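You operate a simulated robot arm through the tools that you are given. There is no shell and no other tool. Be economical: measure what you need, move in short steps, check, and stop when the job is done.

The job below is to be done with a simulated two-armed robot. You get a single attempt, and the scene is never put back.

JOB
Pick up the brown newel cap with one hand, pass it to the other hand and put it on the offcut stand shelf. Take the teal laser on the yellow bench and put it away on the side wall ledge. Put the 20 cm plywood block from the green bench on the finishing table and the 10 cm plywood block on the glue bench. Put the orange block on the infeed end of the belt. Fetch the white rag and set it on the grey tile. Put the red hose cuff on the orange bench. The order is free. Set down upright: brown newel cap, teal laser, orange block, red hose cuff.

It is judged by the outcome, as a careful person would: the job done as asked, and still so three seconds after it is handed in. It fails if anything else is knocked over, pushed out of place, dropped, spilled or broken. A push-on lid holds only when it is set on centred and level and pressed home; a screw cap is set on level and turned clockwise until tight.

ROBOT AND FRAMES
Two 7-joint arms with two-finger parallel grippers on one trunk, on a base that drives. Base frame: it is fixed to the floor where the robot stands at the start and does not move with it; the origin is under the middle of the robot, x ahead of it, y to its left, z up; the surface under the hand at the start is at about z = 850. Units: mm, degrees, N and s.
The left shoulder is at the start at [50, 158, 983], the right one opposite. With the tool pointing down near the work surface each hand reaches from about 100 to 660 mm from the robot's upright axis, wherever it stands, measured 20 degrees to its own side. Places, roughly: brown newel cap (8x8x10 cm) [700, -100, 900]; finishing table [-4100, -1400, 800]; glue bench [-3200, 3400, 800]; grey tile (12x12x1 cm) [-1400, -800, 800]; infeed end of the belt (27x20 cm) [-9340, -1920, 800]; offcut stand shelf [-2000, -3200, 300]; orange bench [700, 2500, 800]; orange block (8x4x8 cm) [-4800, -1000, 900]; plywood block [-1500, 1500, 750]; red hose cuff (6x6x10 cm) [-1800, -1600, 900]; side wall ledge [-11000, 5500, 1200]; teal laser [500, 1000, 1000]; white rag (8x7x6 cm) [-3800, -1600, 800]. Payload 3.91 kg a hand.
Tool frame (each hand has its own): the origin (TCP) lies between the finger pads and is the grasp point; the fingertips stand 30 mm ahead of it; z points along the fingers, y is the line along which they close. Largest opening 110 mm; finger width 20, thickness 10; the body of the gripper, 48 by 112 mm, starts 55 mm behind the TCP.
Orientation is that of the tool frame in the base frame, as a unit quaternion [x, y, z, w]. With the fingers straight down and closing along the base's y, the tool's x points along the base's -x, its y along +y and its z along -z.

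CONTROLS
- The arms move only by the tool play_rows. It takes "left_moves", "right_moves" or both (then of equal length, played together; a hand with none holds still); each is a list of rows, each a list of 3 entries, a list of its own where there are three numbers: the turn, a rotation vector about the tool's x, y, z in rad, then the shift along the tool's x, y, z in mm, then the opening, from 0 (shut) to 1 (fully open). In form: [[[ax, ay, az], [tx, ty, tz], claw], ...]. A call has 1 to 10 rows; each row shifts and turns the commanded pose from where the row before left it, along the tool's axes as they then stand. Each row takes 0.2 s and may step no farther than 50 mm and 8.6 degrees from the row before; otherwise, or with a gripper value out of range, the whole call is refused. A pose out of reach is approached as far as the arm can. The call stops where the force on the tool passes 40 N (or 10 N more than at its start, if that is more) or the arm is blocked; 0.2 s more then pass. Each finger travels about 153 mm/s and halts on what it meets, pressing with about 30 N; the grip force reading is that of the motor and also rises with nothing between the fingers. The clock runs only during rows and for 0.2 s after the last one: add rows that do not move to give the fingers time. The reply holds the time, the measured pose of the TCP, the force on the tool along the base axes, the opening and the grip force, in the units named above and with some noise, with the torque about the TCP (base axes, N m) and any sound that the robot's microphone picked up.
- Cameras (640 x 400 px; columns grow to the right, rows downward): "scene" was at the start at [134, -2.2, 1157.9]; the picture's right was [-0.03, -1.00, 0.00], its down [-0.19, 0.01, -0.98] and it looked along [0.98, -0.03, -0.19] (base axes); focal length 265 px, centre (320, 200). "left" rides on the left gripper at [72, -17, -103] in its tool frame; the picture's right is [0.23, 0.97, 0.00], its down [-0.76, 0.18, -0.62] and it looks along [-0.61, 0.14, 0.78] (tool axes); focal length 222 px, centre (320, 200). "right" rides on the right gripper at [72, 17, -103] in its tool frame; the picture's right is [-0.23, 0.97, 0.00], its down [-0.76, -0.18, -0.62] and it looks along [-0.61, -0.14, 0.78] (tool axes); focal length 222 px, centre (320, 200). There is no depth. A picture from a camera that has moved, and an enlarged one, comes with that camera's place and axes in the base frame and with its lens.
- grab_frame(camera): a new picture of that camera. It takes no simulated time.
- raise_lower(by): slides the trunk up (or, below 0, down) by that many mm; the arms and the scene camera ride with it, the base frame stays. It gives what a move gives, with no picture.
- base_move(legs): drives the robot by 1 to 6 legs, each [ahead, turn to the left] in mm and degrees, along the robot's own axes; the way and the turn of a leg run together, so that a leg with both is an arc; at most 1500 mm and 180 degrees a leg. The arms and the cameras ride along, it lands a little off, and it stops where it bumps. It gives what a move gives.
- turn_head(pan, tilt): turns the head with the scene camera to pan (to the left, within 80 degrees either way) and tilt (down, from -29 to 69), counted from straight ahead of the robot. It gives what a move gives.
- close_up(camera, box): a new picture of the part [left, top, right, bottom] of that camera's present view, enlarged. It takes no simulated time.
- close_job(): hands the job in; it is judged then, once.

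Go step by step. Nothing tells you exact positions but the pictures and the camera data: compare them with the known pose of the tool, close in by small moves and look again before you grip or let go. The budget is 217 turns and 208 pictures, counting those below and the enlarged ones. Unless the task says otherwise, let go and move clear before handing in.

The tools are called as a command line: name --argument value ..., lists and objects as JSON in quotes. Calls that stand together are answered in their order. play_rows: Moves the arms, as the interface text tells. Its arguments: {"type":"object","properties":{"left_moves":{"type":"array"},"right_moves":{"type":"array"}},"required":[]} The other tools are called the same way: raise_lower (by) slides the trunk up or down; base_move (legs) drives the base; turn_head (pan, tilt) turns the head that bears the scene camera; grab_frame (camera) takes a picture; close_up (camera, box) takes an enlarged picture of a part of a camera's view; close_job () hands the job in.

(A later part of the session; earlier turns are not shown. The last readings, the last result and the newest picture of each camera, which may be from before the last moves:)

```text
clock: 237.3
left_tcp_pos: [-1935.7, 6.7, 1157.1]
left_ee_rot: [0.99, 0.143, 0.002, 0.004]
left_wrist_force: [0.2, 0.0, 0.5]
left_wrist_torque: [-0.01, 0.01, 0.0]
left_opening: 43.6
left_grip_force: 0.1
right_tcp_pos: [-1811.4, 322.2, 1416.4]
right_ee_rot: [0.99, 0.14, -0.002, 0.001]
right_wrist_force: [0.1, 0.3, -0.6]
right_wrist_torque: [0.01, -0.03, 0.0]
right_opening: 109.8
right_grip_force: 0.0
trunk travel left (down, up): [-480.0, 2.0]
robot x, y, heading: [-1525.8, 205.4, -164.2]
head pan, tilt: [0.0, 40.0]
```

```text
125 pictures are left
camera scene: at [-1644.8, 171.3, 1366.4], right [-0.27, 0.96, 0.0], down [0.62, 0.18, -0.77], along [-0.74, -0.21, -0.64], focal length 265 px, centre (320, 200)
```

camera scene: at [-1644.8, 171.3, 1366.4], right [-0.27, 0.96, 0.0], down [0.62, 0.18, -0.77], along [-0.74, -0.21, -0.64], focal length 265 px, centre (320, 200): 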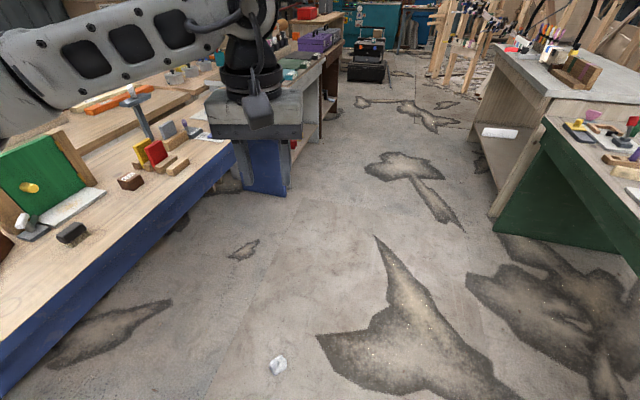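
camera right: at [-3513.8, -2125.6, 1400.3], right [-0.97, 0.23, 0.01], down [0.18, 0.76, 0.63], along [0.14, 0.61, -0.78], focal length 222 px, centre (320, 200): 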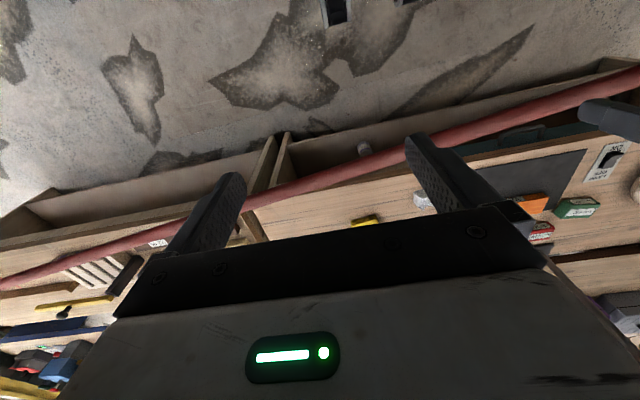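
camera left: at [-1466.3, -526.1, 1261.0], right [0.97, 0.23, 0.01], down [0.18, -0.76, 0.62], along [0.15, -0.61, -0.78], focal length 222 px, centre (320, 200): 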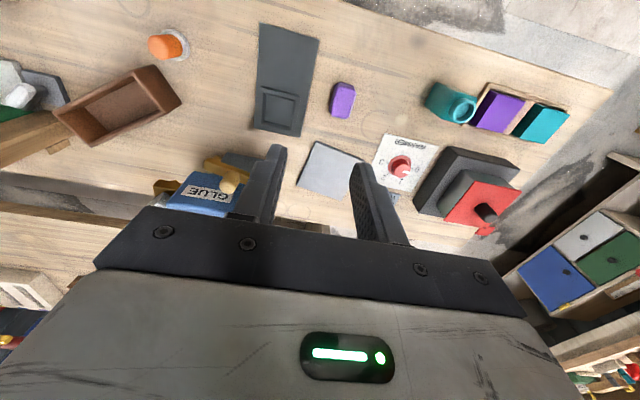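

Found the rag on the floor near [-2016, -127]. I'll drive closer, lower the trunk and try to pick it up.

base_move --legs '[[150, 0]]'

raise_lower --by -480

play_rows --left_moves '[[[0, 0, 0], [0, 40, 25], 1], [[0, 0, 0], [0, 40, 25], 1], [[0, 0, 0], [10, 25, 35], 1], [[0, 0, 0], [15, 0, 40], 1], [[0, 0, 0], [15, 0, 40], 1], [[0, 0, 0], [0, 0, 45], 1], [[0, 0, 0], [0, 0, 45], 1], [[0, 0, 0], [0, 0, 45], 1]]'

grab_frame --camera "scene"

grab_frame --camera "left"

```text
clock: 238.7
left_tcp_pos: [-2077.3, -34.7, 1157.0]
left_ee_rot: [0.99, 0.144, 0.002, 0.003]
left_wrist_force: [0.1, 0.6, 0.0]
left_wrist_torque: [-0.01, 0.0, 0.01]
left_opening: 43.9
left_grip_force: 0.1
right_tcp_pos: [-1955.2, 279.8, 1416.1]
right_ee_rot: [0.99, 0.143, -0.002, 0.001]
right_wrist_force: [0.0, -0.5, 0.7]
right_wrist_torque: [0.03, -0.01, 0.0]
right_opening: 110.1
right_grip_force: 0.1
trunk travel left (down, up): [-480.0, 2.0]
robot x, y, heading: [-1667.9, 167.8, -164.1]
head pan, tilt: [0.0, 40.0]
```

```text
refused: -480 is not a number from -400 to 400
```

```text
clock: 240.5
left_tcp_pos: [-2006.5, -124.5, 858.1]
left_ee_rot: [0.99, 0.144, 0.0, 0.003]
left_wrist_force: [-0.3, 0.2, 0.2]
left_wrist_torque: [0.0, 0.02, 0.02]
left_opening: 109.7
left_grip_force: 0.0
right_tcp_pos: [-1953.1, 279.5, 1417.3]
right_ee_rot: [0.99, 0.141, -0.002, 0.001]
right_wrist_force: [-0.3, 0.1, 0.5]
right_wrist_torque: [0.03, -0.01, 0.04]
right_opening: 110.2
right_grip_force: 0.0
trunk travel left (down, up): [-480.0, 2.0]
robot x, y, heading: [-1667.9, 163.6, -163.9]
head pan, tilt: [0.0, 40.0]
```

```text
124 pictures are left
camera scene: at [-1787.1, 130.0, 1366.4], right [-0.28, 0.96, 0.0], down [0.62, 0.18, -0.77], along [-0.74, -0.21, -0.64], focal length 265 px, centre (320, 200)
```

scene: 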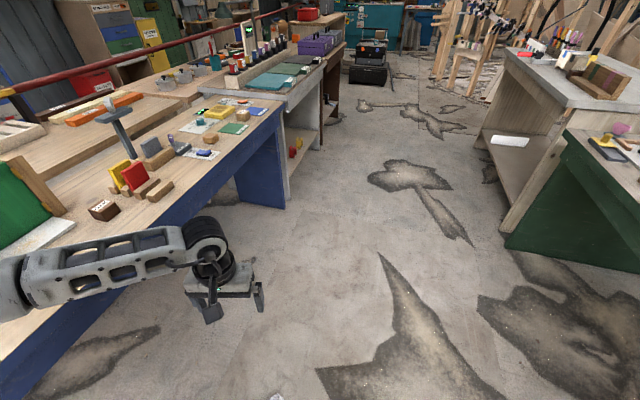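

```text
123 pictures are left
camera left: at [-1941.8, -87.5, 962.4], right [0.5, -0.87, 0.01], down [-0.68, -0.38, 0.62], along [-0.54, -0.31, -0.78], focal length 222 px, centre (320, 200)
```

left: 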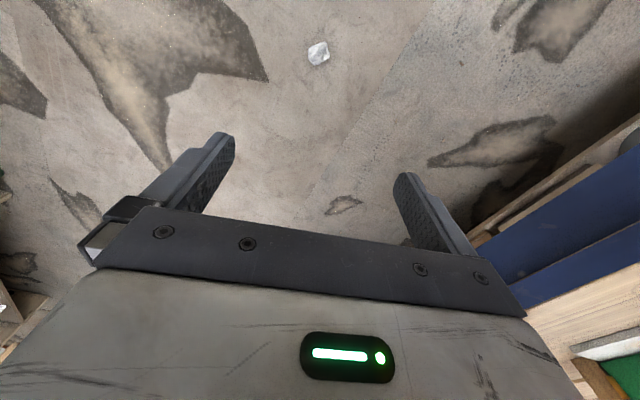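

The rag is confirmed at [-2016, -128]. Lowering the trunk.

raise_lower --by -400

raise_lower --by -79

play_rows --left_moves '[[[0, 0, 0], [0, 0, 45], 1], [[0, 0, 0], [0, 0, 45], 1], [[0, 0, 0], [0, 0, 45], 1], [[0, 0, 0], [0, 0, 45], 1], [[0, 0, 0], [0, 0, 45], 1], [[0, 0, 0], [0, 0, 0], 1]]'

grab_frame --camera "left"

```text
clock: 244.3
left_tcp_pos: [-2007.5, -126.6, 459.7]
left_ee_rot: [0.99, 0.144, 0.0, 0.003]
left_wrist_force: [0.0, -0.2, 0.3]
left_wrist_torque: [0.01, -0.01, -0.02]
left_opening: 109.7
left_grip_force: 0.0
right_tcp_pos: [-1954.0, 281.1, 1016.2]
right_ee_rot: [0.99, 0.142, -0.003, 0.001]
right_wrist_force: [-0.6, -0.4, -0.4]
right_wrist_torque: [0.01, 0.02, -0.04]
right_opening: 110.0
right_grip_force: 0.0
trunk travel left (down, up): [-80.0, 402.0]
robot x, y, heading: [-1666.7, 164.6, -164.2]
head pan, tilt: [0.0, 40.0]
```

```text
clock: 245.5
left_tcp_pos: [-2006.5, -125.8, 380.8]
left_ee_rot: [0.989, 0.145, 0.0, 0.004]
left_wrist_force: [0.3, -0.6, 0.0]
left_wrist_torque: [-0.02, 0.0, -0.02]
left_opening: 110.1
left_grip_force: 0.2
right_tcp_pos: [-1953.6, 281.9, 937.6]
right_ee_rot: [0.99, 0.142, -0.002, 0.002]
right_wrist_force: [-0.3, 0.7, -0.1]
right_wrist_torque: [0.03, 0.0, -0.03]
right_opening: 110.1
right_grip_force: 0.0
trunk travel left (down, up): [-1.0, 481.0]
robot x, y, heading: [-1668.5, 167.5, -164.0]
head pan, tilt: [0.0, 40.0]
```

```text
clock: 246.9
left_tcp_pos: [-2007.0, -125.0, 156.6]
left_ee_rot: [0.99, 0.144, 0.001, 0.002]
left_wrist_force: [-0.6, -0.5, 0.1]
left_wrist_torque: [0.0, -0.03, -0.02]
left_opening: 109.9
left_grip_force: 0.1
right_tcp_pos: [-1953.5, 280.2, 939.0]
right_ee_rot: [0.99, 0.141, -0.002, 0.001]
right_wrist_force: [-0.3, 0.5, 0.9]
right_wrist_torque: [0.0, -0.02, 0.0]
right_opening: 109.9
right_grip_force: 0.0
trunk travel left (down, up): [-1.0, 481.0]
robot x, y, heading: [-1666.4, 167.5, -164.0]
head pan, tilt: [0.0, 40.0]
```

```text
122 pictures are left
camera left: at [-1942.5, -87.9, 259.9], right [0.5, -0.87, 0.01], down [-0.68, -0.38, 0.62], along [-0.54, -0.31, -0.78], focal length 222 px, centre (320, 200)
```

left: 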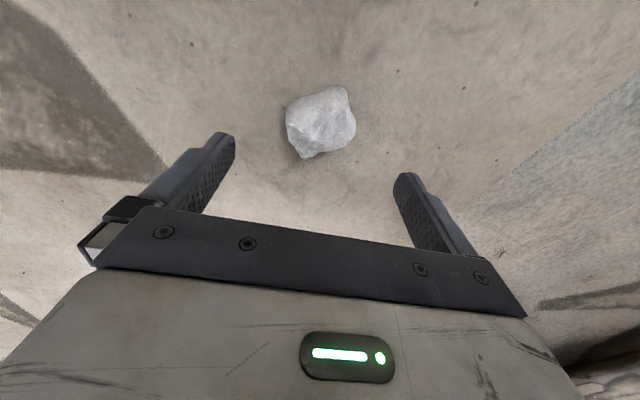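

Reachable. Centring and lowering to grip it low and fully.

play_rows --left_moves '[[[0, 0, 0], [-7, 0, 40], 1], [[0, 0, 0], [0, 0, 40], 1], [[0, 0, 0], [0, 0, 25], 1], [[0, 0, 0], [0, 0, 14], 1], [[0, 0, 0], [0, 0, 0], 1]]'

grab_frame --camera "left"

```text
clock: 248.3
left_tcp_pos: [-1983.3, -177.9, 91.6]
left_ee_rot: [0.986, 0.165, -0.007, 0.035]
left_wrist_force: [0.1, 0.1, 0.0]
left_wrist_torque: [-0.03, -0.04, 0.0]
left_opening: 110.2
left_grip_force: 0.0
left hand out of reach, approached as far as the arm can: row 2, 3, 4
right_tcp_pos: [-1953.8, 281.3, 936.2]
right_ee_rot: [0.99, 0.142, -0.003, 0.002]
right_wrist_force: [-0.3, 0.6, -1.0]
right_wrist_torque: [0.05, -0.02, -0.01]
right_opening: 109.9
right_grip_force: 0.0
trunk travel left (down, up): [-1.0, 481.0]
robot x, y, heading: [-1666.7, 164.3, -163.8]
head pan, tilt: [0.0, 40.0]
stopped in row 5 (left hand): the arm was blocked; the commanded pose is now the measured one
```

```text
121 pictures are left
camera left: at [-1919.9, -130.3, 192.5], right [0.53, -0.84, 0.06], down [-0.66, -0.37, 0.65], along [-0.53, -0.39, -0.76], focal length 222 px, centre (320, 200)
```

left: 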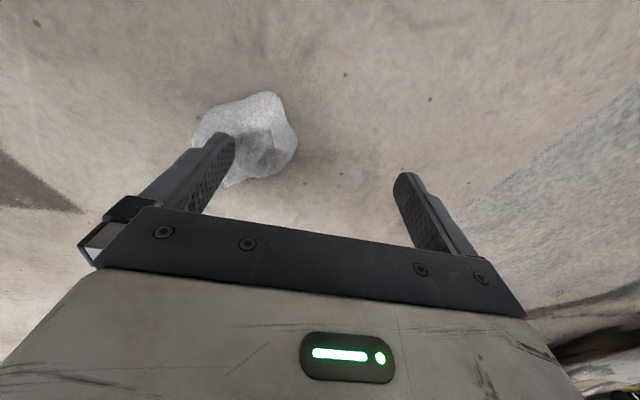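

The arm is short by ~100 mm at floor level; I'll raise the hand, check the base's front extent by looking down, and then come closer.

play_rows --left_moves '[[[0, 0, 0], [0, 0, -40], 1], [[0, 0, 0], [0, 0, -40], 1], [[0, 0, 0], [30, -20, -30], 1], [[0, 0, 0], [0, 0, 0], 1]]'

turn_head --pan 20 --tilt 69

grab_frame --camera "scene"

grab_frame --camera "left"

```text
clock: 249.3
left_tcp_pos: [-1961.3, -138.0, 200.6]
left_ee_rot: [0.986, 0.165, -0.005, 0.033]
left_wrist_force: [-0.1, -0.3, -0.5]
left_wrist_torque: [0.03, 0.02, 0.0]
left_opening: 109.9
left_grip_force: 0.1
right_tcp_pos: [-1954.1, 280.6, 938.3]
right_ee_rot: [0.99, 0.142, -0.002, 0.001]
right_wrist_force: [-0.5, -0.7, 1.3]
right_wrist_torque: [-0.02, 0.05, -0.02]
right_opening: 109.9
right_grip_force: 0.0
trunk travel left (down, up): [-1.0, 481.0]
robot x, y, heading: [-1668.7, 162.0, -163.7]
head pan, tilt: [0.0, 40.0]
```

```text
clock: 250.2
left_tcp_pos: [-1962.1, -138.1, 201.7]
left_ee_rot: [0.986, 0.165, -0.006, 0.034]
left_wrist_force: [0.2, -0.5, -1.1]
left_wrist_torque: [-0.02, 0.03, -0.02]
left_opening: 109.9
left_grip_force: 0.1
right_tcp_pos: [-1953.0, 281.0, 937.3]
right_ee_rot: [0.99, 0.142, -0.003, 0.0]
right_wrist_force: [0.0, 0.0, 0.3]
right_wrist_torque: [-0.02, 0.04, 0.0]
right_opening: 109.9
right_grip_force: 0.0
trunk travel left (down, up): [-1.0, 481.0]
robot x, y, heading: [-1667.9, 164.4, -163.8]
head pan, tilt: [20.0, 68.8]
```

```text
120 pictures are left
camera scene: at [-1750.5, 120.7, 851.3], right [-0.59, 0.81, 0.0], down [0.75, 0.55, -0.36], along [-0.29, -0.21, -0.93], focal length 265 px, centre (320, 200)
```

scene: 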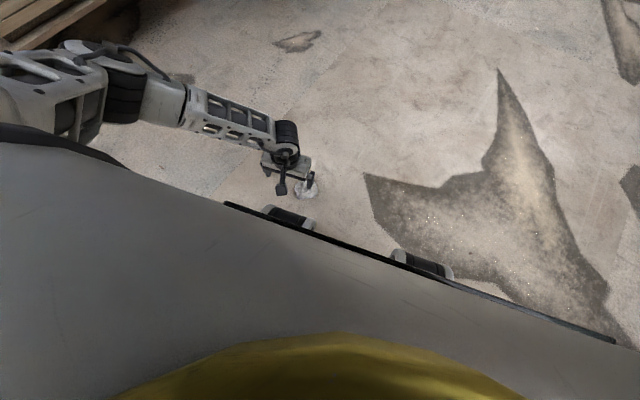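

```text
119 pictures are left
camera left: at [-1898.8, -92.0, 301.3], right [0.53, -0.84, 0.06], down [-0.66, -0.37, 0.65], along [-0.53, -0.38, -0.76], focal length 222 px, centre (320, 200)
```

left: 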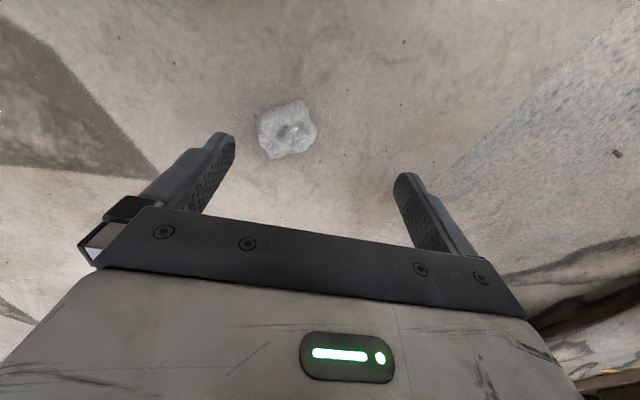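

At floor level the reach beyond the chassis front is too small, but beside the chassis there's more room. I'll raise the hand, swing it to the robot's left side, and reposition the base so the rag lies at its left flank.

play_rows --left_moves '[[[0.065, 0.022, 0], [0, 0, -40], 1], [[0, 0, 0], [0, 0, -45], 1], [[0, 0, 0], [0, 0, -45], 1], [[0, 0, 0], [0, 0, -45], 1], [[0, 0, 0], [0, 45, 0], 1], [[0, 0, 0], [0, 45, 0], 1], [[0, 0, 0], [0, 45, 0], 1], [[0, 0, 0], [0, 45, 0], 1], [[0, 0, 0], [0, 40, 0], 1]]'

base_move --legs '[[0, -90], [235, 0], [0, 90]]'

play_rows --left_moves '[[[0, 0, 0], [45, 0, 0], 1], [[0, 0, 0], [45, 0, 0], 1], [[0, 0, 0], [45, 0, 0], 1], [[0, 0, 0], [45, 0, 0], 1], [[0, 0, 0], [45, 0, 0], 1], [[0, 0, 0], [40, 0, 0], 1]]'

```text
clock: 252.2
left_tcp_pos: [-1890.5, -347.2, 377.5]
left_ee_rot: [0.986, 0.164, 0.0, 0.0]
left_wrist_force: [-0.2, -0.3, -0.2]
left_wrist_torque: [0.0, 0.0, 0.02]
left_opening: 110.1
left_grip_force: 0.2
right_tcp_pos: [-1953.9, 280.1, 938.3]
right_ee_rot: [0.99, 0.142, -0.002, 0.001]
right_wrist_force: [0.8, -0.5, -0.1]
right_wrist_torque: [0.01, -0.01, -0.01]
right_opening: 109.8
right_grip_force: 0.2
trunk travel left (down, up): [-1.0, 481.0]
robot x, y, heading: [-1666.6, 164.4, -164.1]
head pan, tilt: [20.0, 68.8]
```

```text
clock: 261.6
left_tcp_pos: [-1949.7, -126.1, 377.4]
left_ee_rot: [0.985, 0.172, 0.0, -0.001]
left_wrist_force: [-0.5, 1.1, -0.2]
left_wrist_torque: [-0.02, 0.01, -0.02]
left_opening: 110.0
left_grip_force: 0.1
right_tcp_pos: [-2021.5, 499.6, 937.2]
right_ee_rot: [0.989, 0.149, -0.003, 0.003]
right_wrist_force: [0.1, 0.5, 0.6]
right_wrist_torque: [-0.02, 0.01, 0.01]
right_opening: 110.0
right_grip_force: 0.2
trunk travel left (down, up): [-1.0, 481.0]
robot x, y, heading: [-1732.9, 386.6, -162.9]
head pan, tilt: [20.0, 68.8]
```

```text
clock: 263.0
left_tcp_pos: [-1700.2, -35.4, 381.0]
left_ee_rot: [0.985, 0.173, -0.001, -0.002]
left_wrist_force: [0.1, 0.9, 0.1]
left_wrist_torque: [0.02, 0.03, 0.02]
left_opening: 110.0
left_grip_force: 0.1
right_tcp_pos: [-2022.3, 499.0, 939.3]
right_ee_rot: [0.989, 0.15, -0.004, 0.002]
right_wrist_force: [0.2, 0.0, 0.4]
right_wrist_torque: [0.0, 0.03, -0.02]
right_opening: 109.9
right_grip_force: 0.0
trunk travel left (down, up): [-1.0, 481.0]
robot x, y, heading: [-1735.5, 388.3, -162.7]
head pan, tilt: [20.0, 68.8]
```

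The hand is now at the left flank and exactly in line with the rag. Driving forward 325 mm.

base_move --legs '[[325, 0]]'

play_rows --left_moves '[[[0, 0, 0], [0, 0, 45], 1], [[0, 0, 0], [0, 0, 45], 1], [[0, 0, 0], [0, 0, 45], 1], [[0, 0, 0], [0, 0, 45], 1], [[0, 0, 0], [0, 0, 25], 1], [[0, 0, 0], [0, 0, 0], 1]]'

grab_frame --camera "left"

```text
clock: 265.2
left_tcp_pos: [-2008.3, -134.0, 381.0]
left_ee_rot: [0.984, 0.181, 0.0, -0.001]
left_wrist_force: [0.4, 0.3, -0.3]
left_wrist_torque: [0.03, 0.01, 0.01]
left_opening: 109.8
left_grip_force: 0.1
right_tcp_pos: [-2337.4, 396.4, 938.0]
right_ee_rot: [0.987, 0.158, -0.004, 0.003]
right_wrist_force: [0.4, 1.4, -0.5]
right_wrist_torque: [-0.01, -0.03, 0.02]
right_opening: 109.9
right_grip_force: 0.0
trunk travel left (down, up): [-1.0, 481.0]
robot x, y, heading: [-2047.6, 286.6, -162.1]
head pan, tilt: [20.0, 68.8]
```

```text
clock: 266.6
left_tcp_pos: [-2009.6, -134.4, 173.6]
left_ee_rot: [0.984, 0.18, 0.0, -0.001]
left_wrist_force: [-0.6, -0.2, 0.2]
left_wrist_torque: [0.0, -0.02, -0.01]
left_opening: 109.9
left_grip_force: 0.0
right_tcp_pos: [-2336.4, 397.3, 937.9]
right_ee_rot: [0.988, 0.156, -0.003, 0.002]
right_wrist_force: [0.0, 0.0, 0.2]
right_wrist_torque: [0.0, -0.01, 0.03]
right_opening: 109.8
right_grip_force: 0.0
trunk travel left (down, up): [-1.0, 481.0]
robot x, y, heading: [-2049.7, 291.7, -162.2]
head pan, tilt: [20.0, 68.8]
```

```text
118 pictures are left
camera left: at [-1946.4, -91.4, 276.8], right [0.56, -0.83, 0.0], down [-0.65, -0.44, 0.62], along [-0.52, -0.35, -0.78], focal length 222 px, centre (320, 200)
```

left: 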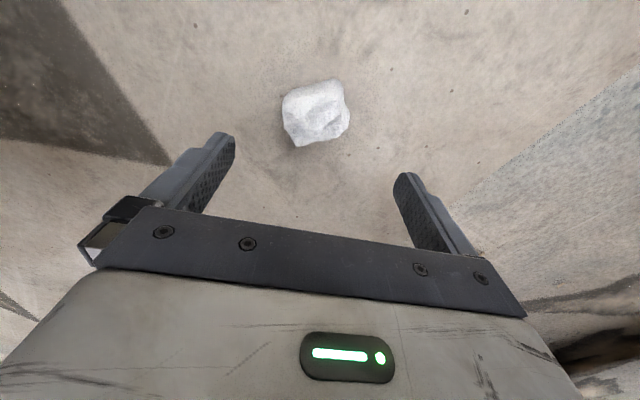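

play_rows --left_moves '[[[0, 0, 0], [-1, -5.8, 40], 1], [[0, 0, 0], [0, 0, 40], 1], [[0, 0, 0], [0, 0, 35], 1], [[0, 0, 0], [0, 0, 18], 1], [[0, 0, 0], [0, 0, 0], 1]]'

grab_frame --camera "left"

```text
clock: 267.8
left_tcp_pos: [-2011.8, -127.3, 40.9]
left_ee_rot: [0.984, 0.181, -0.001, -0.001]
left_wrist_force: [0.4, -0.6, 0.0]
left_wrist_torque: [0.0, 0.0, -0.01]
left_opening: 109.9
left_grip_force: 0.1
right_tcp_pos: [-2337.7, 397.5, 939.0]
right_ee_rot: [0.988, 0.157, -0.004, 0.002]
right_wrist_force: [-0.9, -0.3, -0.1]
right_wrist_torque: [0.0, 0.03, 0.03]
right_opening: 109.9
right_grip_force: 0.2
trunk travel left (down, up): [-1.0, 481.0]
robot x, y, heading: [-2050.4, 288.5, -161.9]
head pan, tilt: [20.0, 68.8]
```

```text
117 pictures are left
camera left: at [-1949.2, -85.0, 143.5], right [0.56, -0.83, 0.0], down [-0.65, -0.44, 0.62], along [-0.52, -0.35, -0.78], focal length 222 px, centre (320, 200)
```

left: 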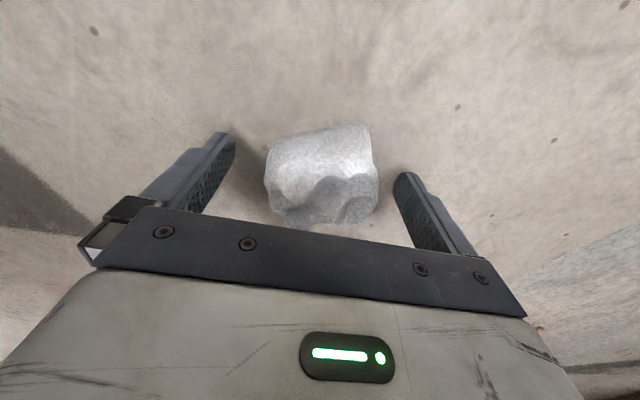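

Excellent alignment. Closing moderately.

play_rows --left_moves '[[[0, 0, 0], [0, 0, 4], 0.56], [[0, 0, 0], [0, 0, 0], 0.56], [[0, 0, 0], [0, 0, 0], 0.56], [[0, 0, 0], [0, 0, 0], 0.56]]'

grab_frame --camera "left"

```text
clock: 268.8
left_tcp_pos: [-2010.8, -128.3, 39.7]
left_ee_rot: [0.984, 0.181, -0.002, 0.0]
left_wrist_force: [3.6, 7.2, 38.4]
left_wrist_torque: [0.32, 0.24, -0.08]
left_opening: 78.3
left_grip_force: 30.2
right_tcp_pos: [-2337.6, 398.0, 938.3]
right_ee_rot: [0.988, 0.157, -0.003, 0.003]
right_wrist_force: [-0.5, 0.5, -0.6]
right_wrist_torque: [0.02, 0.0, -0.02]
right_opening: 110.0
right_grip_force: 0.1
trunk travel left (down, up): [-1.0, 481.0]
robot x, y, heading: [-2048.0, 290.1, -162.1]
head pan, tilt: [20.0, 68.8]
```

```text
116 pictures are left
camera left: at [-1948.6, -86.0, 142.5], right [0.56, -0.83, 0.0], down [-0.65, -0.44, 0.62], along [-0.52, -0.35, -0.78], focal length 222 px, centre (320, 200)
```

left: 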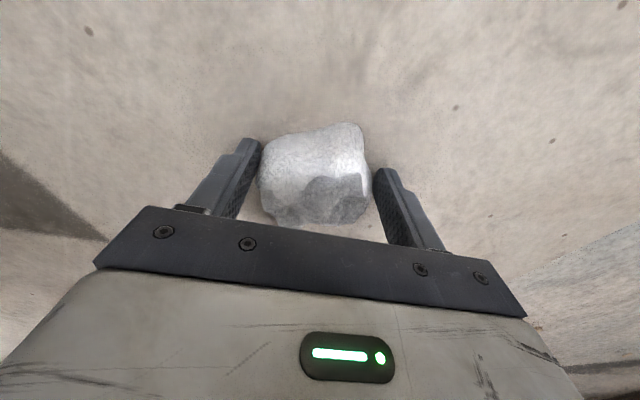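

play_rows --left_moves '[[[0, 0, 0], [0, 0, -6], 0.56], [[0, 0, 0], [0, 0, -25], 0.56], [[0, 0, 0], [0, 0, -40], 0.56], [[0, 0, 0], [0, 0, -45], 0.56], [[0, 0, 0], [0, 0, -45], 0.56], [[0, 0, 0], [0, 0, 0], 0.56]]'

grab_frame --camera "left"

```text
clock: 270.2
left_tcp_pos: [-2006.2, -129.2, 200.8]
left_ee_rot: [0.984, 0.181, -0.001, 0.0]
left_wrist_force: [-0.3, 0.1, -0.6]
left_wrist_torque: [0.02, 0.03, -0.01]
left_opening: 78.1
left_grip_force: 30.3
right_tcp_pos: [-2337.8, 396.9, 937.1]
right_ee_rot: [0.987, 0.158, -0.003, 0.002]
right_wrist_force: [-0.7, -0.1, 0.1]
right_wrist_torque: [-0.01, 0.0, -0.05]
right_opening: 109.8
right_grip_force: 0.0
trunk travel left (down, up): [-1.0, 481.0]
robot x, y, heading: [-2048.9, 292.4, -161.9]
head pan, tilt: [20.0, 68.8]
```

```text
115 pictures are left
camera left: at [-1944.1, -86.8, 304.1], right [0.56, -0.83, 0.0], down [-0.65, -0.44, 0.62], along [-0.52, -0.35, -0.78], focal length 222 px, centre (320, 200)
```

left: 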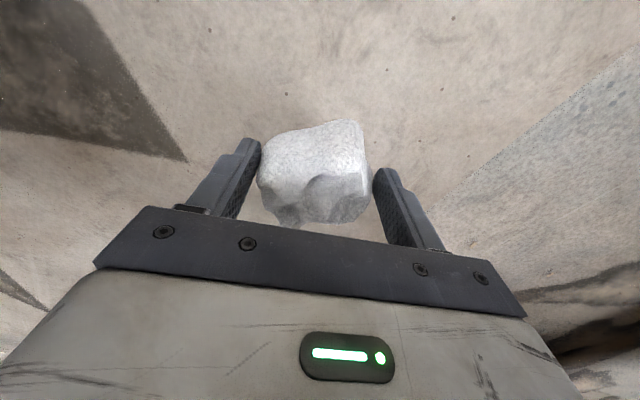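

Held firmly at 78 mm now. Raising trunk and hand, and bringing it forward.

raise_lower --by 290

play_rows --left_moves '[[[0, 0, 0], [0, 0, -45], 0.6], [[0, 0, 0], [0, 0, -45], 0.6], [[0, 0, 0], [0, 0, -45], 0.6], [[0, 0, 0], [0, 0, -45], 0.6], [[0, 0, 0], [0, 0, -45], 0.6], [[0, 0, 0], [0, 0, -45], 0.6], [[0, 0, 0], [0, 0, -45], 0.6], [[0, 0, 0], [0, 0, -45], 0.6], [[0, 0, 0], [0, 0, -45], 0.6], [[0, 0, 0], [0, 0, -45], 0.6]]'

play_rows --left_moves '[[[0, 0, 0], [-40, -25, -15], 0.6], [[0, 0, 0], [-40, -25, -15], 0.6], [[0, 0, 0], [-40, -25, -15], 0.6], [[0, 0, 0], [-40, -25, -15], 0.6], [[0, 0, 0], [-40, -25, -15], 0.6], [[0, 0, 0], [-40, -25, -15], 0.6], [[0, 0, 0], [-40, -25, -15], 0.6], [[0, 0, 0], [-40, -25, -15], 0.6], [[0, 0, 0], [-40, -25, 0], 0.6], [[0, 0, 0], [-40, -25, 0], 0.6]]'

grab_frame --camera "left"

```text
clock: 273.1
left_tcp_pos: [-2005.6, -128.0, 490.4]
left_ee_rot: [0.984, 0.181, 0.0, -0.001]
left_wrist_force: [-0.1, -0.8, -0.7]
left_wrist_torque: [-0.01, -0.02, 0.02]
left_opening: 78.2
left_grip_force: 30.4
right_tcp_pos: [-2338.7, 396.6, 1228.0]
right_ee_rot: [0.988, 0.157, -0.003, 0.002]
right_wrist_force: [0.4, -0.2, 0.3]
right_wrist_torque: [-0.02, 0.02, 0.01]
right_opening: 109.9
right_grip_force: 0.1
trunk travel left (down, up): [-291.0, 191.0]
robot x, y, heading: [-2048.0, 289.9, -161.9]
head pan, tilt: [20.0, 68.8]
```

```text
clock: 275.3
left_tcp_pos: [-1997.4, -147.7, 808.0]
left_ee_rot: [0.984, 0.18, -0.001, -0.001]
left_wrist_force: [-0.2, 0.3, 0.0]
left_wrist_torque: [0.01, 0.02, -0.01]
left_opening: 78.1
left_grip_force: 29.9
left hand out of reach, approached as far as the arm can: row 7, 8, 9, 10
right_tcp_pos: [-2337.8, 396.9, 1227.5]
right_ee_rot: [0.988, 0.157, -0.003, 0.002]
right_wrist_force: [0.5, -0.8, 0.3]
right_wrist_torque: [0.01, 0.01, -0.01]
right_opening: 109.9
right_grip_force: 0.0
trunk travel left (down, up): [-291.0, 191.0]
robot x, y, heading: [-2048.5, 291.1, -162.0]
head pan, tilt: [20.0, 68.8]
```

```text
clock: 277.5
left_tcp_pos: [-2135.1, -133.2, 799.9]
left_ee_rot: [0.984, 0.178, 0.0, -0.001]
left_wrist_force: [-0.5, 0.4, -0.2]
left_wrist_torque: [-0.05, 0.0, 0.02]
left_opening: 77.9
left_grip_force: 30.1
left hand out of reach, approached as far as the arm can: row 1, 2, 3, 4, 5, 6, 7, 8
right_tcp_pos: [-2337.3, 395.5, 1227.8]
right_ee_rot: [0.988, 0.157, -0.003, 0.002]
right_wrist_force: [0.3, 0.2, -0.1]
right_wrist_torque: [0.0, 0.0, 0.0]
right_opening: 110.2
right_grip_force: 0.0
trunk travel left (down, up): [-291.0, 191.0]
robot x, y, heading: [-2046.9, 289.0, -162.2]
head pan, tilt: [20.0, 68.8]
```

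```text
114 pictures are left
camera left: at [-2073.2, -91.2, 902.4], right [0.55, -0.83, 0.0], down [-0.65, -0.43, 0.62], along [-0.52, -0.34, -0.78], focal length 222 px, centre (320, 200)
```

left: 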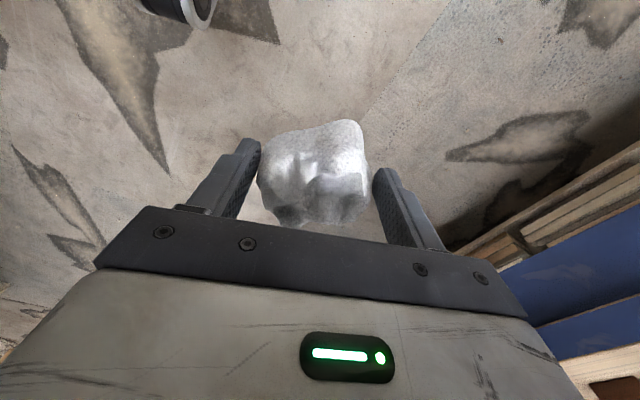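

Some joint limit at the flank; moving forward/inward first, then up.

play_rows --left_moves '[[[0, 0, 0], [-40, -25, 0], 0.6], [[0, 0, 0], [-40, -25, 0], 0.6], [[0, 0, 0], [-40, -25, 0], 0.6], [[0, 0, 0], [-40, -25, 0], 0.6], [[0, 0, 0], [-40, -25, 0], 0.6], [[0, 0, 0], [0, -25, -40], 0.6], [[0, 0, 0], [0, -25, -40], 0.6], [[0, 0, 0], [0, -25, -40], 0.6], [[0, 0, 0], [0, 0, -45], 0.6], [[0, 0, 0], [0, 0, -45], 0.6]]'

play_rows --left_moves '[[[0, 0, 0], [0, 0, -45], 0.6], [[0, 0, 0], [0, 0, -45], 0.6], [[0, 0, 0], [0, 0, 0], 0.6]]'

```text
clock: 279.7
left_tcp_pos: [-2392.7, -18.7, 1009.8]
left_ee_rot: [0.984, 0.18, -0.001, -0.001]
left_wrist_force: [-0.2, -0.1, -0.2]
left_wrist_torque: [0.02, -0.01, 0.02]
left_opening: 77.5
left_grip_force: 29.6
right_tcp_pos: [-2338.3, 396.6, 1227.2]
right_ee_rot: [0.987, 0.158, -0.003, 0.003]
right_wrist_force: [0.3, 0.4, -0.3]
right_wrist_torque: [0.0, 0.02, 0.01]
right_opening: 110.2
right_grip_force: 0.0
trunk travel left (down, up): [-291.0, 191.0]
robot x, y, heading: [-2051.3, 291.0, -162.0]
head pan, tilt: [20.0, 68.8]
```

```text
clock: 280.5
left_tcp_pos: [-2393.1, -21.1, 1099.6]
left_ee_rot: [0.984, 0.18, 0.001, -0.001]
left_wrist_force: [-0.2, -0.5, -1.0]
left_wrist_torque: [0.04, 0.0, -0.03]
left_opening: 77.5
left_grip_force: 29.6
right_tcp_pos: [-2338.1, 396.3, 1227.9]
right_ee_rot: [0.988, 0.157, -0.003, 0.002]
right_wrist_force: [0.1, 0.3, 0.0]
right_wrist_torque: [0.01, 0.0, -0.01]
right_opening: 109.9
right_grip_force: 0.0
trunk travel left (down, up): [-291.0, 191.0]
robot x, y, heading: [-2044.2, 291.2, -162.1]
head pan, tilt: [20.0, 68.8]
```

Driving to the north side of the tile bench.

base_move --legs '[[0, 141], [533, 0], [0, -69], [230, 0]]'

turn_head --pan 10 --tilt 38

grab_frame --camera "scene"

grab_frame --camera "left"

```text
clock: 293.6
left_tcp_pos: [-1406.8, -603.6, 1098.3]
left_ee_rot: [0.708, 0.707, -0.001, -0.001]
left_wrist_force: [0.8, 0.3, -0.4]
left_wrist_torque: [0.02, -0.04, 0.01]
left_opening: 76.8
left_grip_force: 29.8
right_tcp_pos: [-1776.7, -403.0, 1228.5]
right_ee_rot: [0.723, 0.69, -0.001, 0.004]
right_wrist_force: [0.1, 0.4, 0.1]
right_wrist_torque: [0.03, 0.03, 0.01]
right_opening: 109.8
right_grip_force: 0.0
trunk travel left (down, up): [-291.0, 191.0]
robot x, y, heading: [-1573.0, -169.4, -93.0]
head pan, tilt: [20.0, 68.8]
```

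```text
clock: 294.6
left_tcp_pos: [-1406.4, -603.1, 1098.3]
left_ee_rot: [0.707, 0.707, -0.001, 0.0]
left_wrist_force: [0.3, -0.1, -1.0]
left_wrist_torque: [0.0, 0.0, 0.01]
left_opening: 76.3
left_grip_force: 30.5
right_tcp_pos: [-1776.1, -400.7, 1228.0]
right_ee_rot: [0.723, 0.691, -0.002, 0.003]
right_wrist_force: [1.1, -0.2, 0.7]
right_wrist_torque: [-0.01, 0.01, 0.01]
right_opening: 110.1
right_grip_force: 0.1
trunk travel left (down, up): [-291.0, 191.0]
robot x, y, heading: [-1572.8, -170.9, -93.1]
head pan, tilt: [10.0, 38.0]
```

```text
113 pictures are left
camera scene: at [-1564.1, -295.5, 1180.3], right [-0.99, -0.12, 0.0], down [-0.08, 0.61, -0.79], along [0.1, -0.78, -0.62], focal length 265 px, centre (320, 200)
```

scene: 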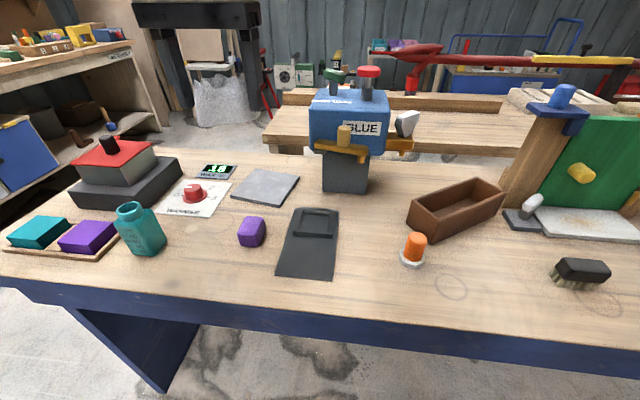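

```text
112 pictures are left
camera left: at [-1423.2, -529.8, 1202.3], right [0.97, 0.23, 0.0], down [0.18, -0.76, 0.62], along [0.14, -0.61, -0.78], focal length 222 px, centre (320, 200)
```

left: 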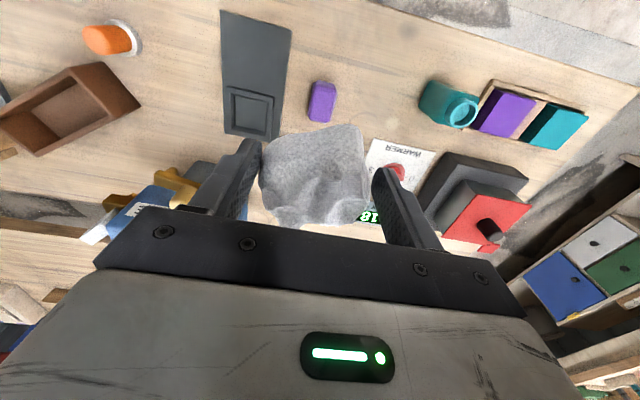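

Tile centre is [-1368, -800], top ≈ 810. Driving 100 mm closer (bench is open underneath) and bringing the rag above the tile.

base_move --legs '[[100, 0]]'

play_rows --left_moves '[[[0, 0, 0], [-24, 11, 30], 0.62], [[0, 0, 0], [-24, 11, 35], 0.62], [[0, 0, 0], [-24, 11, 40], 0.62], [[0, 0, 0], [-24, 11, 40], 0.62], [[0, 0, 0], [0, 0, 30], 0.62], [[0, 0, 0], [0, 0, 0], 0.62]]'

grab_frame --camera "left"

grab_frame --camera "scene"

```text
clock: 295.7
left_tcp_pos: [-1413.0, -703.0, 1098.4]
left_ee_rot: [0.708, 0.706, 0.0, -0.001]
left_wrist_force: [-0.3, 0.5, -0.4]
left_wrist_torque: [0.04, -0.02, 0.04]
left_opening: 76.0
left_grip_force: 30.2
right_tcp_pos: [-1782.3, -502.1, 1227.0]
right_ee_rot: [0.724, 0.69, -0.002, 0.004]
right_wrist_force: [-0.1, 0.2, -1.2]
right_wrist_torque: [-0.01, 0.0, 0.01]
right_opening: 110.1
right_grip_force: 0.1
trunk travel left (down, up): [-291.0, 191.0]
robot x, y, heading: [-1580.0, -267.4, -92.9]
head pan, tilt: [10.0, 38.0]
```

```text
clock: 297.1
left_tcp_pos: [-1371.6, -800.0, 921.3]
left_ee_rot: [0.708, 0.707, -0.001, 0.0]
left_wrist_force: [-0.3, 0.6, -0.2]
left_wrist_torque: [0.01, 0.0, 0.02]
left_opening: 75.8
left_grip_force: 30.3
right_tcp_pos: [-1781.4, -501.5, 1228.2]
right_ee_rot: [0.724, 0.69, -0.001, 0.005]
right_wrist_force: [-1.2, -0.7, 0.3]
right_wrist_torque: [0.02, -0.01, -0.03]
right_opening: 109.9
right_grip_force: 0.1
trunk travel left (down, up): [-291.0, 191.0]
robot x, y, heading: [-1579.2, -269.0, -93.1]
head pan, tilt: [10.0, 38.0]
```

```text
111 pictures are left
camera left: at [-1387.8, -727.2, 1025.6], right [0.97, 0.23, 0.0], down [0.18, -0.76, 0.62], along [0.14, -0.61, -0.78], focal length 222 px, centre (320, 200)
```

left: 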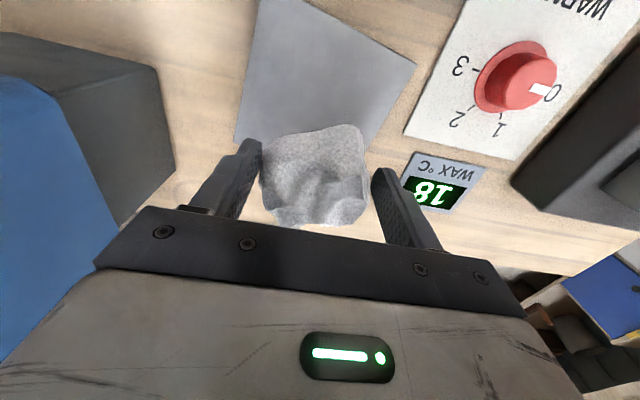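

```text
110 pictures are left
camera scene: at [-1569.4, -394.9, 1180.4], right [-0.99, -0.12, 0.0], down [-0.08, 0.61, -0.79], along [0.1, -0.78, -0.62], focal length 265 px, centre (320, 200)
```

scene: 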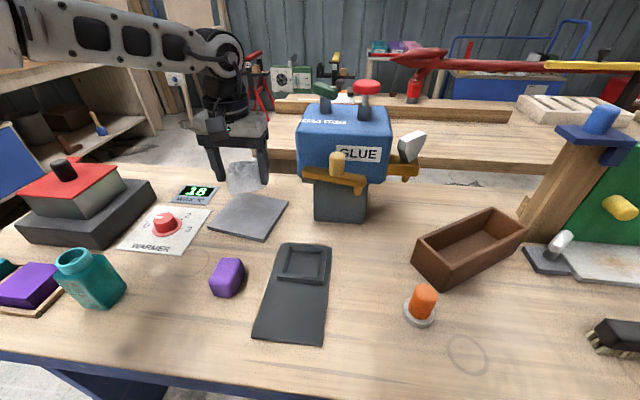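

Triangulating again, the tile is at [-1382, -757, ~840]. Correcting by 43 mm and checking.

play_rows --left_moves '[[[0, 0, 0], [22, -5, 0], 0.62], [[0, 0, 0], [21, -5, 0], 0.62], [[0, 0, 0], [0, 0, 0], 0.62]]'

grab_frame --camera "left"

close_up --camera "scene" --box '[140, 100, 340, 260]'

```text
clock: 297.9
left_tcp_pos: [-1378.8, -756.5, 925.5]
left_ee_rot: [0.708, 0.706, -0.001, 0.0]
left_wrist_force: [0.2, -0.4, -0.8]
left_wrist_torque: [0.01, 0.05, -0.01]
left_opening: 75.7
left_grip_force: 29.8
right_tcp_pos: [-1782.1, -501.5, 1228.0]
right_ee_rot: [0.724, 0.69, -0.001, 0.004]
right_wrist_force: [-0.7, -0.1, -0.2]
right_wrist_torque: [-0.02, -0.04, 0.02]
right_opening: 110.2
right_grip_force: 0.1
trunk travel left (down, up): [-291.0, 191.0]
robot x, y, heading: [-1578.6, -262.7, -93.0]
head pan, tilt: [10.0, 38.0]
```

```text
109 pictures are left
camera left: at [-1395.6, -683.5, 1027.9], right [0.97, 0.23, 0.0], down [0.18, -0.76, 0.62], along [0.14, -0.61, -0.78], focal length 222 px, centre (320, 200)
```

left: 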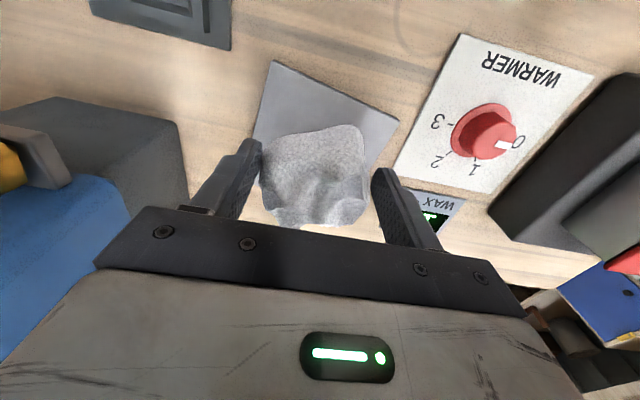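

```text
2.50 times, centred on (240, 180) of scene
camera zoom: at [-1569.3, -395.0, 1180.4], right [-0.99, -0.12, 0.0], down [-0.08, 0.61, -0.79], along [0.1, -0.78, -0.62], focal length 662 px, centre (520, 250)
```

zoom: 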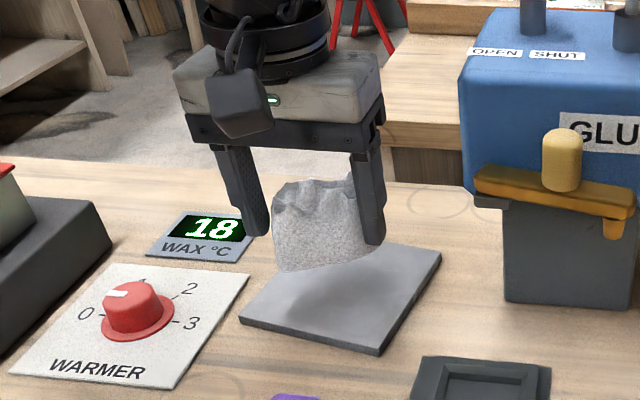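

Using the tile's 120 mm size as scale: centre about [-1380, -782], top ≈ 822. Shifting 24 mm and lowering gently until contact.

play_rows --left_moves '[[[0, 0, 0], [-24, 0, 0], 0.62], [[0, 0, 0], [0, 0, 25], 0.62], [[0, 0, 0], [0, 0, 20], 0.62], [[0, 0, 0], [0, 0, 8], 0.62], [[0, 0, 0], [0, 0, 0], 0.62]]'

grab_frame --camera "left"

close_up --camera "scene" --box '[140, 100, 340, 260]'

```text
clock: 299.1
left_tcp_pos: [-1379.6, -781.9, 873.2]
left_ee_rot: [0.708, 0.706, -0.002, 0.001]
left_wrist_force: [1.3, -0.7, 7.2]
left_wrist_torque: [-0.01, -0.31, 0.06]
left_opening: 75.5
left_grip_force: 30.5
right_tcp_pos: [-1781.4, -501.1, 1228.4]
right_ee_rot: [0.724, 0.69, -0.001, 0.004]
right_wrist_force: [0.9, 0.7, 0.3]
right_wrist_torque: [0.02, 0.02, 0.04]
right_opening: 110.0
right_grip_force: 0.1
trunk travel left (down, up): [-291.0, 191.0]
robot x, y, heading: [-1575.3, -268.8, -93.3]
head pan, tilt: [10.0, 38.0]
```

```text
107 pictures are left
camera left: at [-1395.2, -707.9, 975.7], right [0.97, 0.23, 0.0], down [0.18, -0.76, 0.63], along [0.14, -0.61, -0.78], focal length 222 px, centre (320, 200)
```

left: 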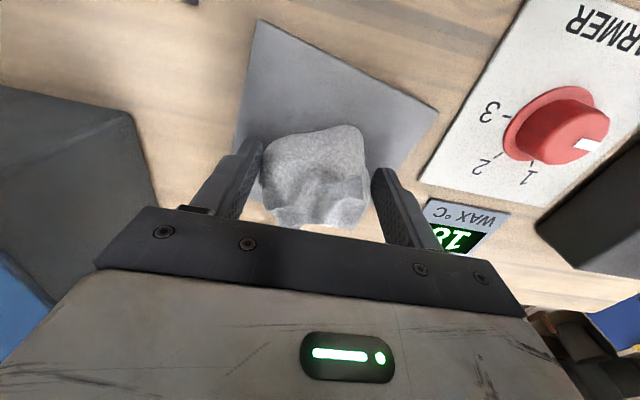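

```text
2.50 times, centred on (240, 180) of scene
camera zoom: at [-1569.5, -394.4, 1180.6], right [-0.99, -0.12, 0.0], down [-0.08, 0.61, -0.79], along [0.1, -0.78, -0.62], focal length 662 px, centre (520, 250)
```

zoom: 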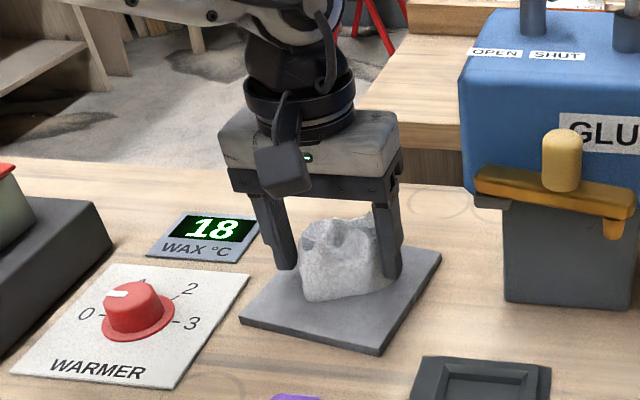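

It has touched the tile. A small lift, a 10 mm nudge toward centre, set down and release.

play_rows --left_moves '[[[0, 0, 0], [0, 0, -6], 0.62], [[0, 0, 0], [10, 2, 0], 0.62], [[0, 0, 0], [0, 0, 7], 0.62], [[0, 0, 0], [0, 0, 0], 0.62], [[0, 0, 0], [0, 0, 0], 0.85], [[0, 0, 0], [0, 0, 0], 1], [[0, 0, 0], [0, 0, 0], 1]]'

play_rows --left_moves '[[[0, 0, 0], [0, 0, -30], 1], [[0, 0, 0], [0, 0, -45], 1], [[0, 0, 0], [0, 0, -45], 1], [[0, 0, 0], [0, 0, -45], 1], [[0, 0, 0], [30, 0, -30], 1]]'

close_up --camera "scene" --box '[140, 100, 340, 260]'

```text
clock: 300.7
left_tcp_pos: [-1376.3, -769.9, 868.3]
left_ee_rot: [0.708, 0.706, -0.001, 0.001]
left_wrist_force: [-1.3, -1.1, -0.7]
left_wrist_torque: [0.02, -0.02, 0.0]
left_opening: 109.9
left_grip_force: 0.0
right_tcp_pos: [-1783.0, -501.6, 1228.4]
right_ee_rot: [0.725, 0.689, -0.001, 0.003]
right_wrist_force: [0.1, -0.1, -0.2]
right_wrist_torque: [0.02, -0.03, -0.01]
right_opening: 109.9
right_grip_force: 0.0
trunk travel left (down, up): [-291.0, 191.0]
robot x, y, heading: [-1576.5, -272.2, -92.8]
head pan, tilt: [10.0, 38.0]
```

```text
clock: 301.9
left_tcp_pos: [-1376.2, -737.7, 1065.2]
left_ee_rot: [0.708, 0.706, -0.001, 0.0]
left_wrist_force: [-0.4, 1.0, 0.9]
left_wrist_torque: [0.0, 0.01, 0.02]
left_opening: 109.9
left_grip_force: 0.0
right_tcp_pos: [-1781.4, -500.8, 1228.2]
right_ee_rot: [0.724, 0.69, -0.001, 0.004]
right_wrist_force: [0.9, 0.4, -0.9]
right_wrist_torque: [-0.01, 0.02, 0.0]
right_opening: 109.9
right_grip_force: 0.1
trunk travel left (down, up): [-291.0, 191.0]
robot x, y, heading: [-1578.8, -270.4, -92.7]
head pan, tilt: [10.0, 38.0]
```

```text
2.50 times, centred on (240, 180) of scene
camera zoom: at [-1569.4, -394.3, 1180.5], right [-0.99, -0.12, 0.0], down [-0.08, 0.61, -0.79], along [0.1, -0.78, -0.61], focal length 662 px, centre (520, 250)
```

zoom: 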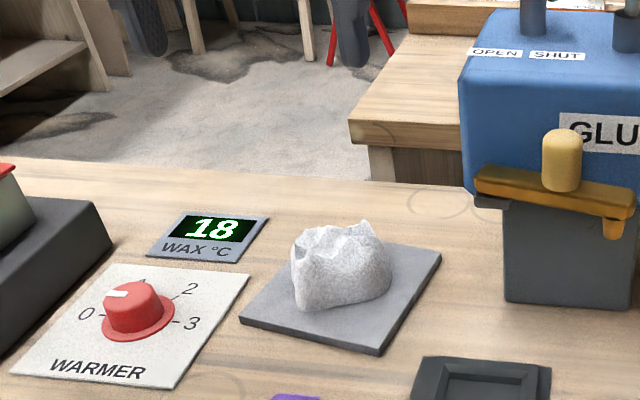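

The rag sits on the tile. Next the plywood blocks: back away and turn to face the green bench to the north.

base_move --legs '[[-450, 0], [0, 180], [0, 3]]'

turn_head --pan 0 --tilt 25

grab_frame --camera "scene"

```text
clock: 312.5
left_tcp_pos: [-1793.2, 632.3, 1064.9]
left_ee_rot: [0.736, -0.677, 0.0, -0.002]
left_wrist_force: [-0.3, 0.7, 0.8]
left_wrist_torque: [-0.01, 0.0, 0.0]
left_opening: 110.3
left_grip_force: 0.0
right_tcp_pos: [-1369.2, 429.2, 1229.1]
right_ee_rot: [0.719, -0.695, -0.003, -0.002]
right_wrist_force: [0.6, 0.3, 0.6]
right_wrist_torque: [0.0, -0.04, 0.02]
right_opening: 110.1
right_grip_force: 0.1
trunk travel left (down, up): [-291.0, 191.0]
robot x, y, heading: [-1550.8, 184.8, 91.8]
head pan, tilt: [10.0, 38.0]
```

```text
clock: 313.3
left_tcp_pos: [-1793.9, 632.3, 1064.6]
left_ee_rot: [0.735, -0.678, 0.001, -0.002]
left_wrist_force: [0.3, -0.7, 0.1]
left_wrist_torque: [-0.01, -0.02, -0.01]
left_opening: 110.2
left_grip_force: 0.1
right_tcp_pos: [-1367.7, 431.3, 1228.8]
right_ee_rot: [0.72, -0.694, -0.004, -0.002]
right_wrist_force: [0.2, -0.1, 0.3]
right_wrist_torque: [-0.01, -0.01, 0.0]
right_opening: 110.1
right_grip_force: 0.1
trunk travel left (down, up): [-291.0, 191.0]
robot x, y, heading: [-1550.1, 183.8, 91.9]
head pan, tilt: [0.0, 25.0]
```

```text
104 pictures are left
camera scene: at [-1554.5, 314.2, 1200.7], right [1.0, 0.03, 0.0], down [0.01, -0.42, -0.91], along [-0.03, 0.91, -0.42], focal length 265 px, centre (320, 200)
```

scene: 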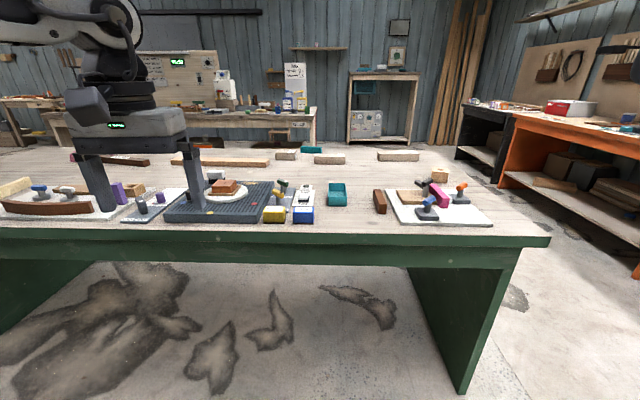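

close_up --camera "scene" --box '[160, 135, 440, 200]'

```text
2.29 times, centred on (300, 168) of scene
camera zoom: at [-1554.5, 314.2, 1200.7], right [1.0, 0.03, 0.0], down [0.01, -0.42, -0.91], along [-0.03, 0.91, -0.42], focal length 605 px, centre (366, 274)
```

zoom: 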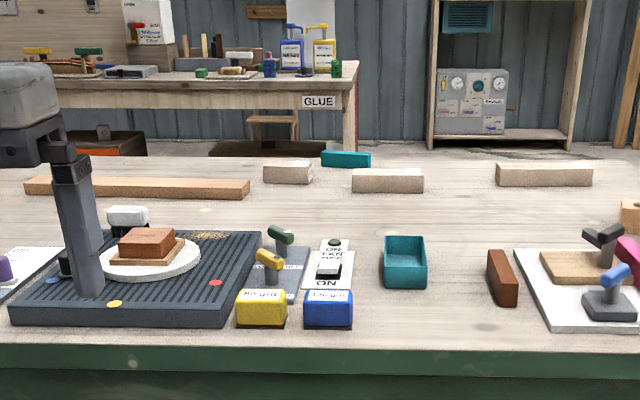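

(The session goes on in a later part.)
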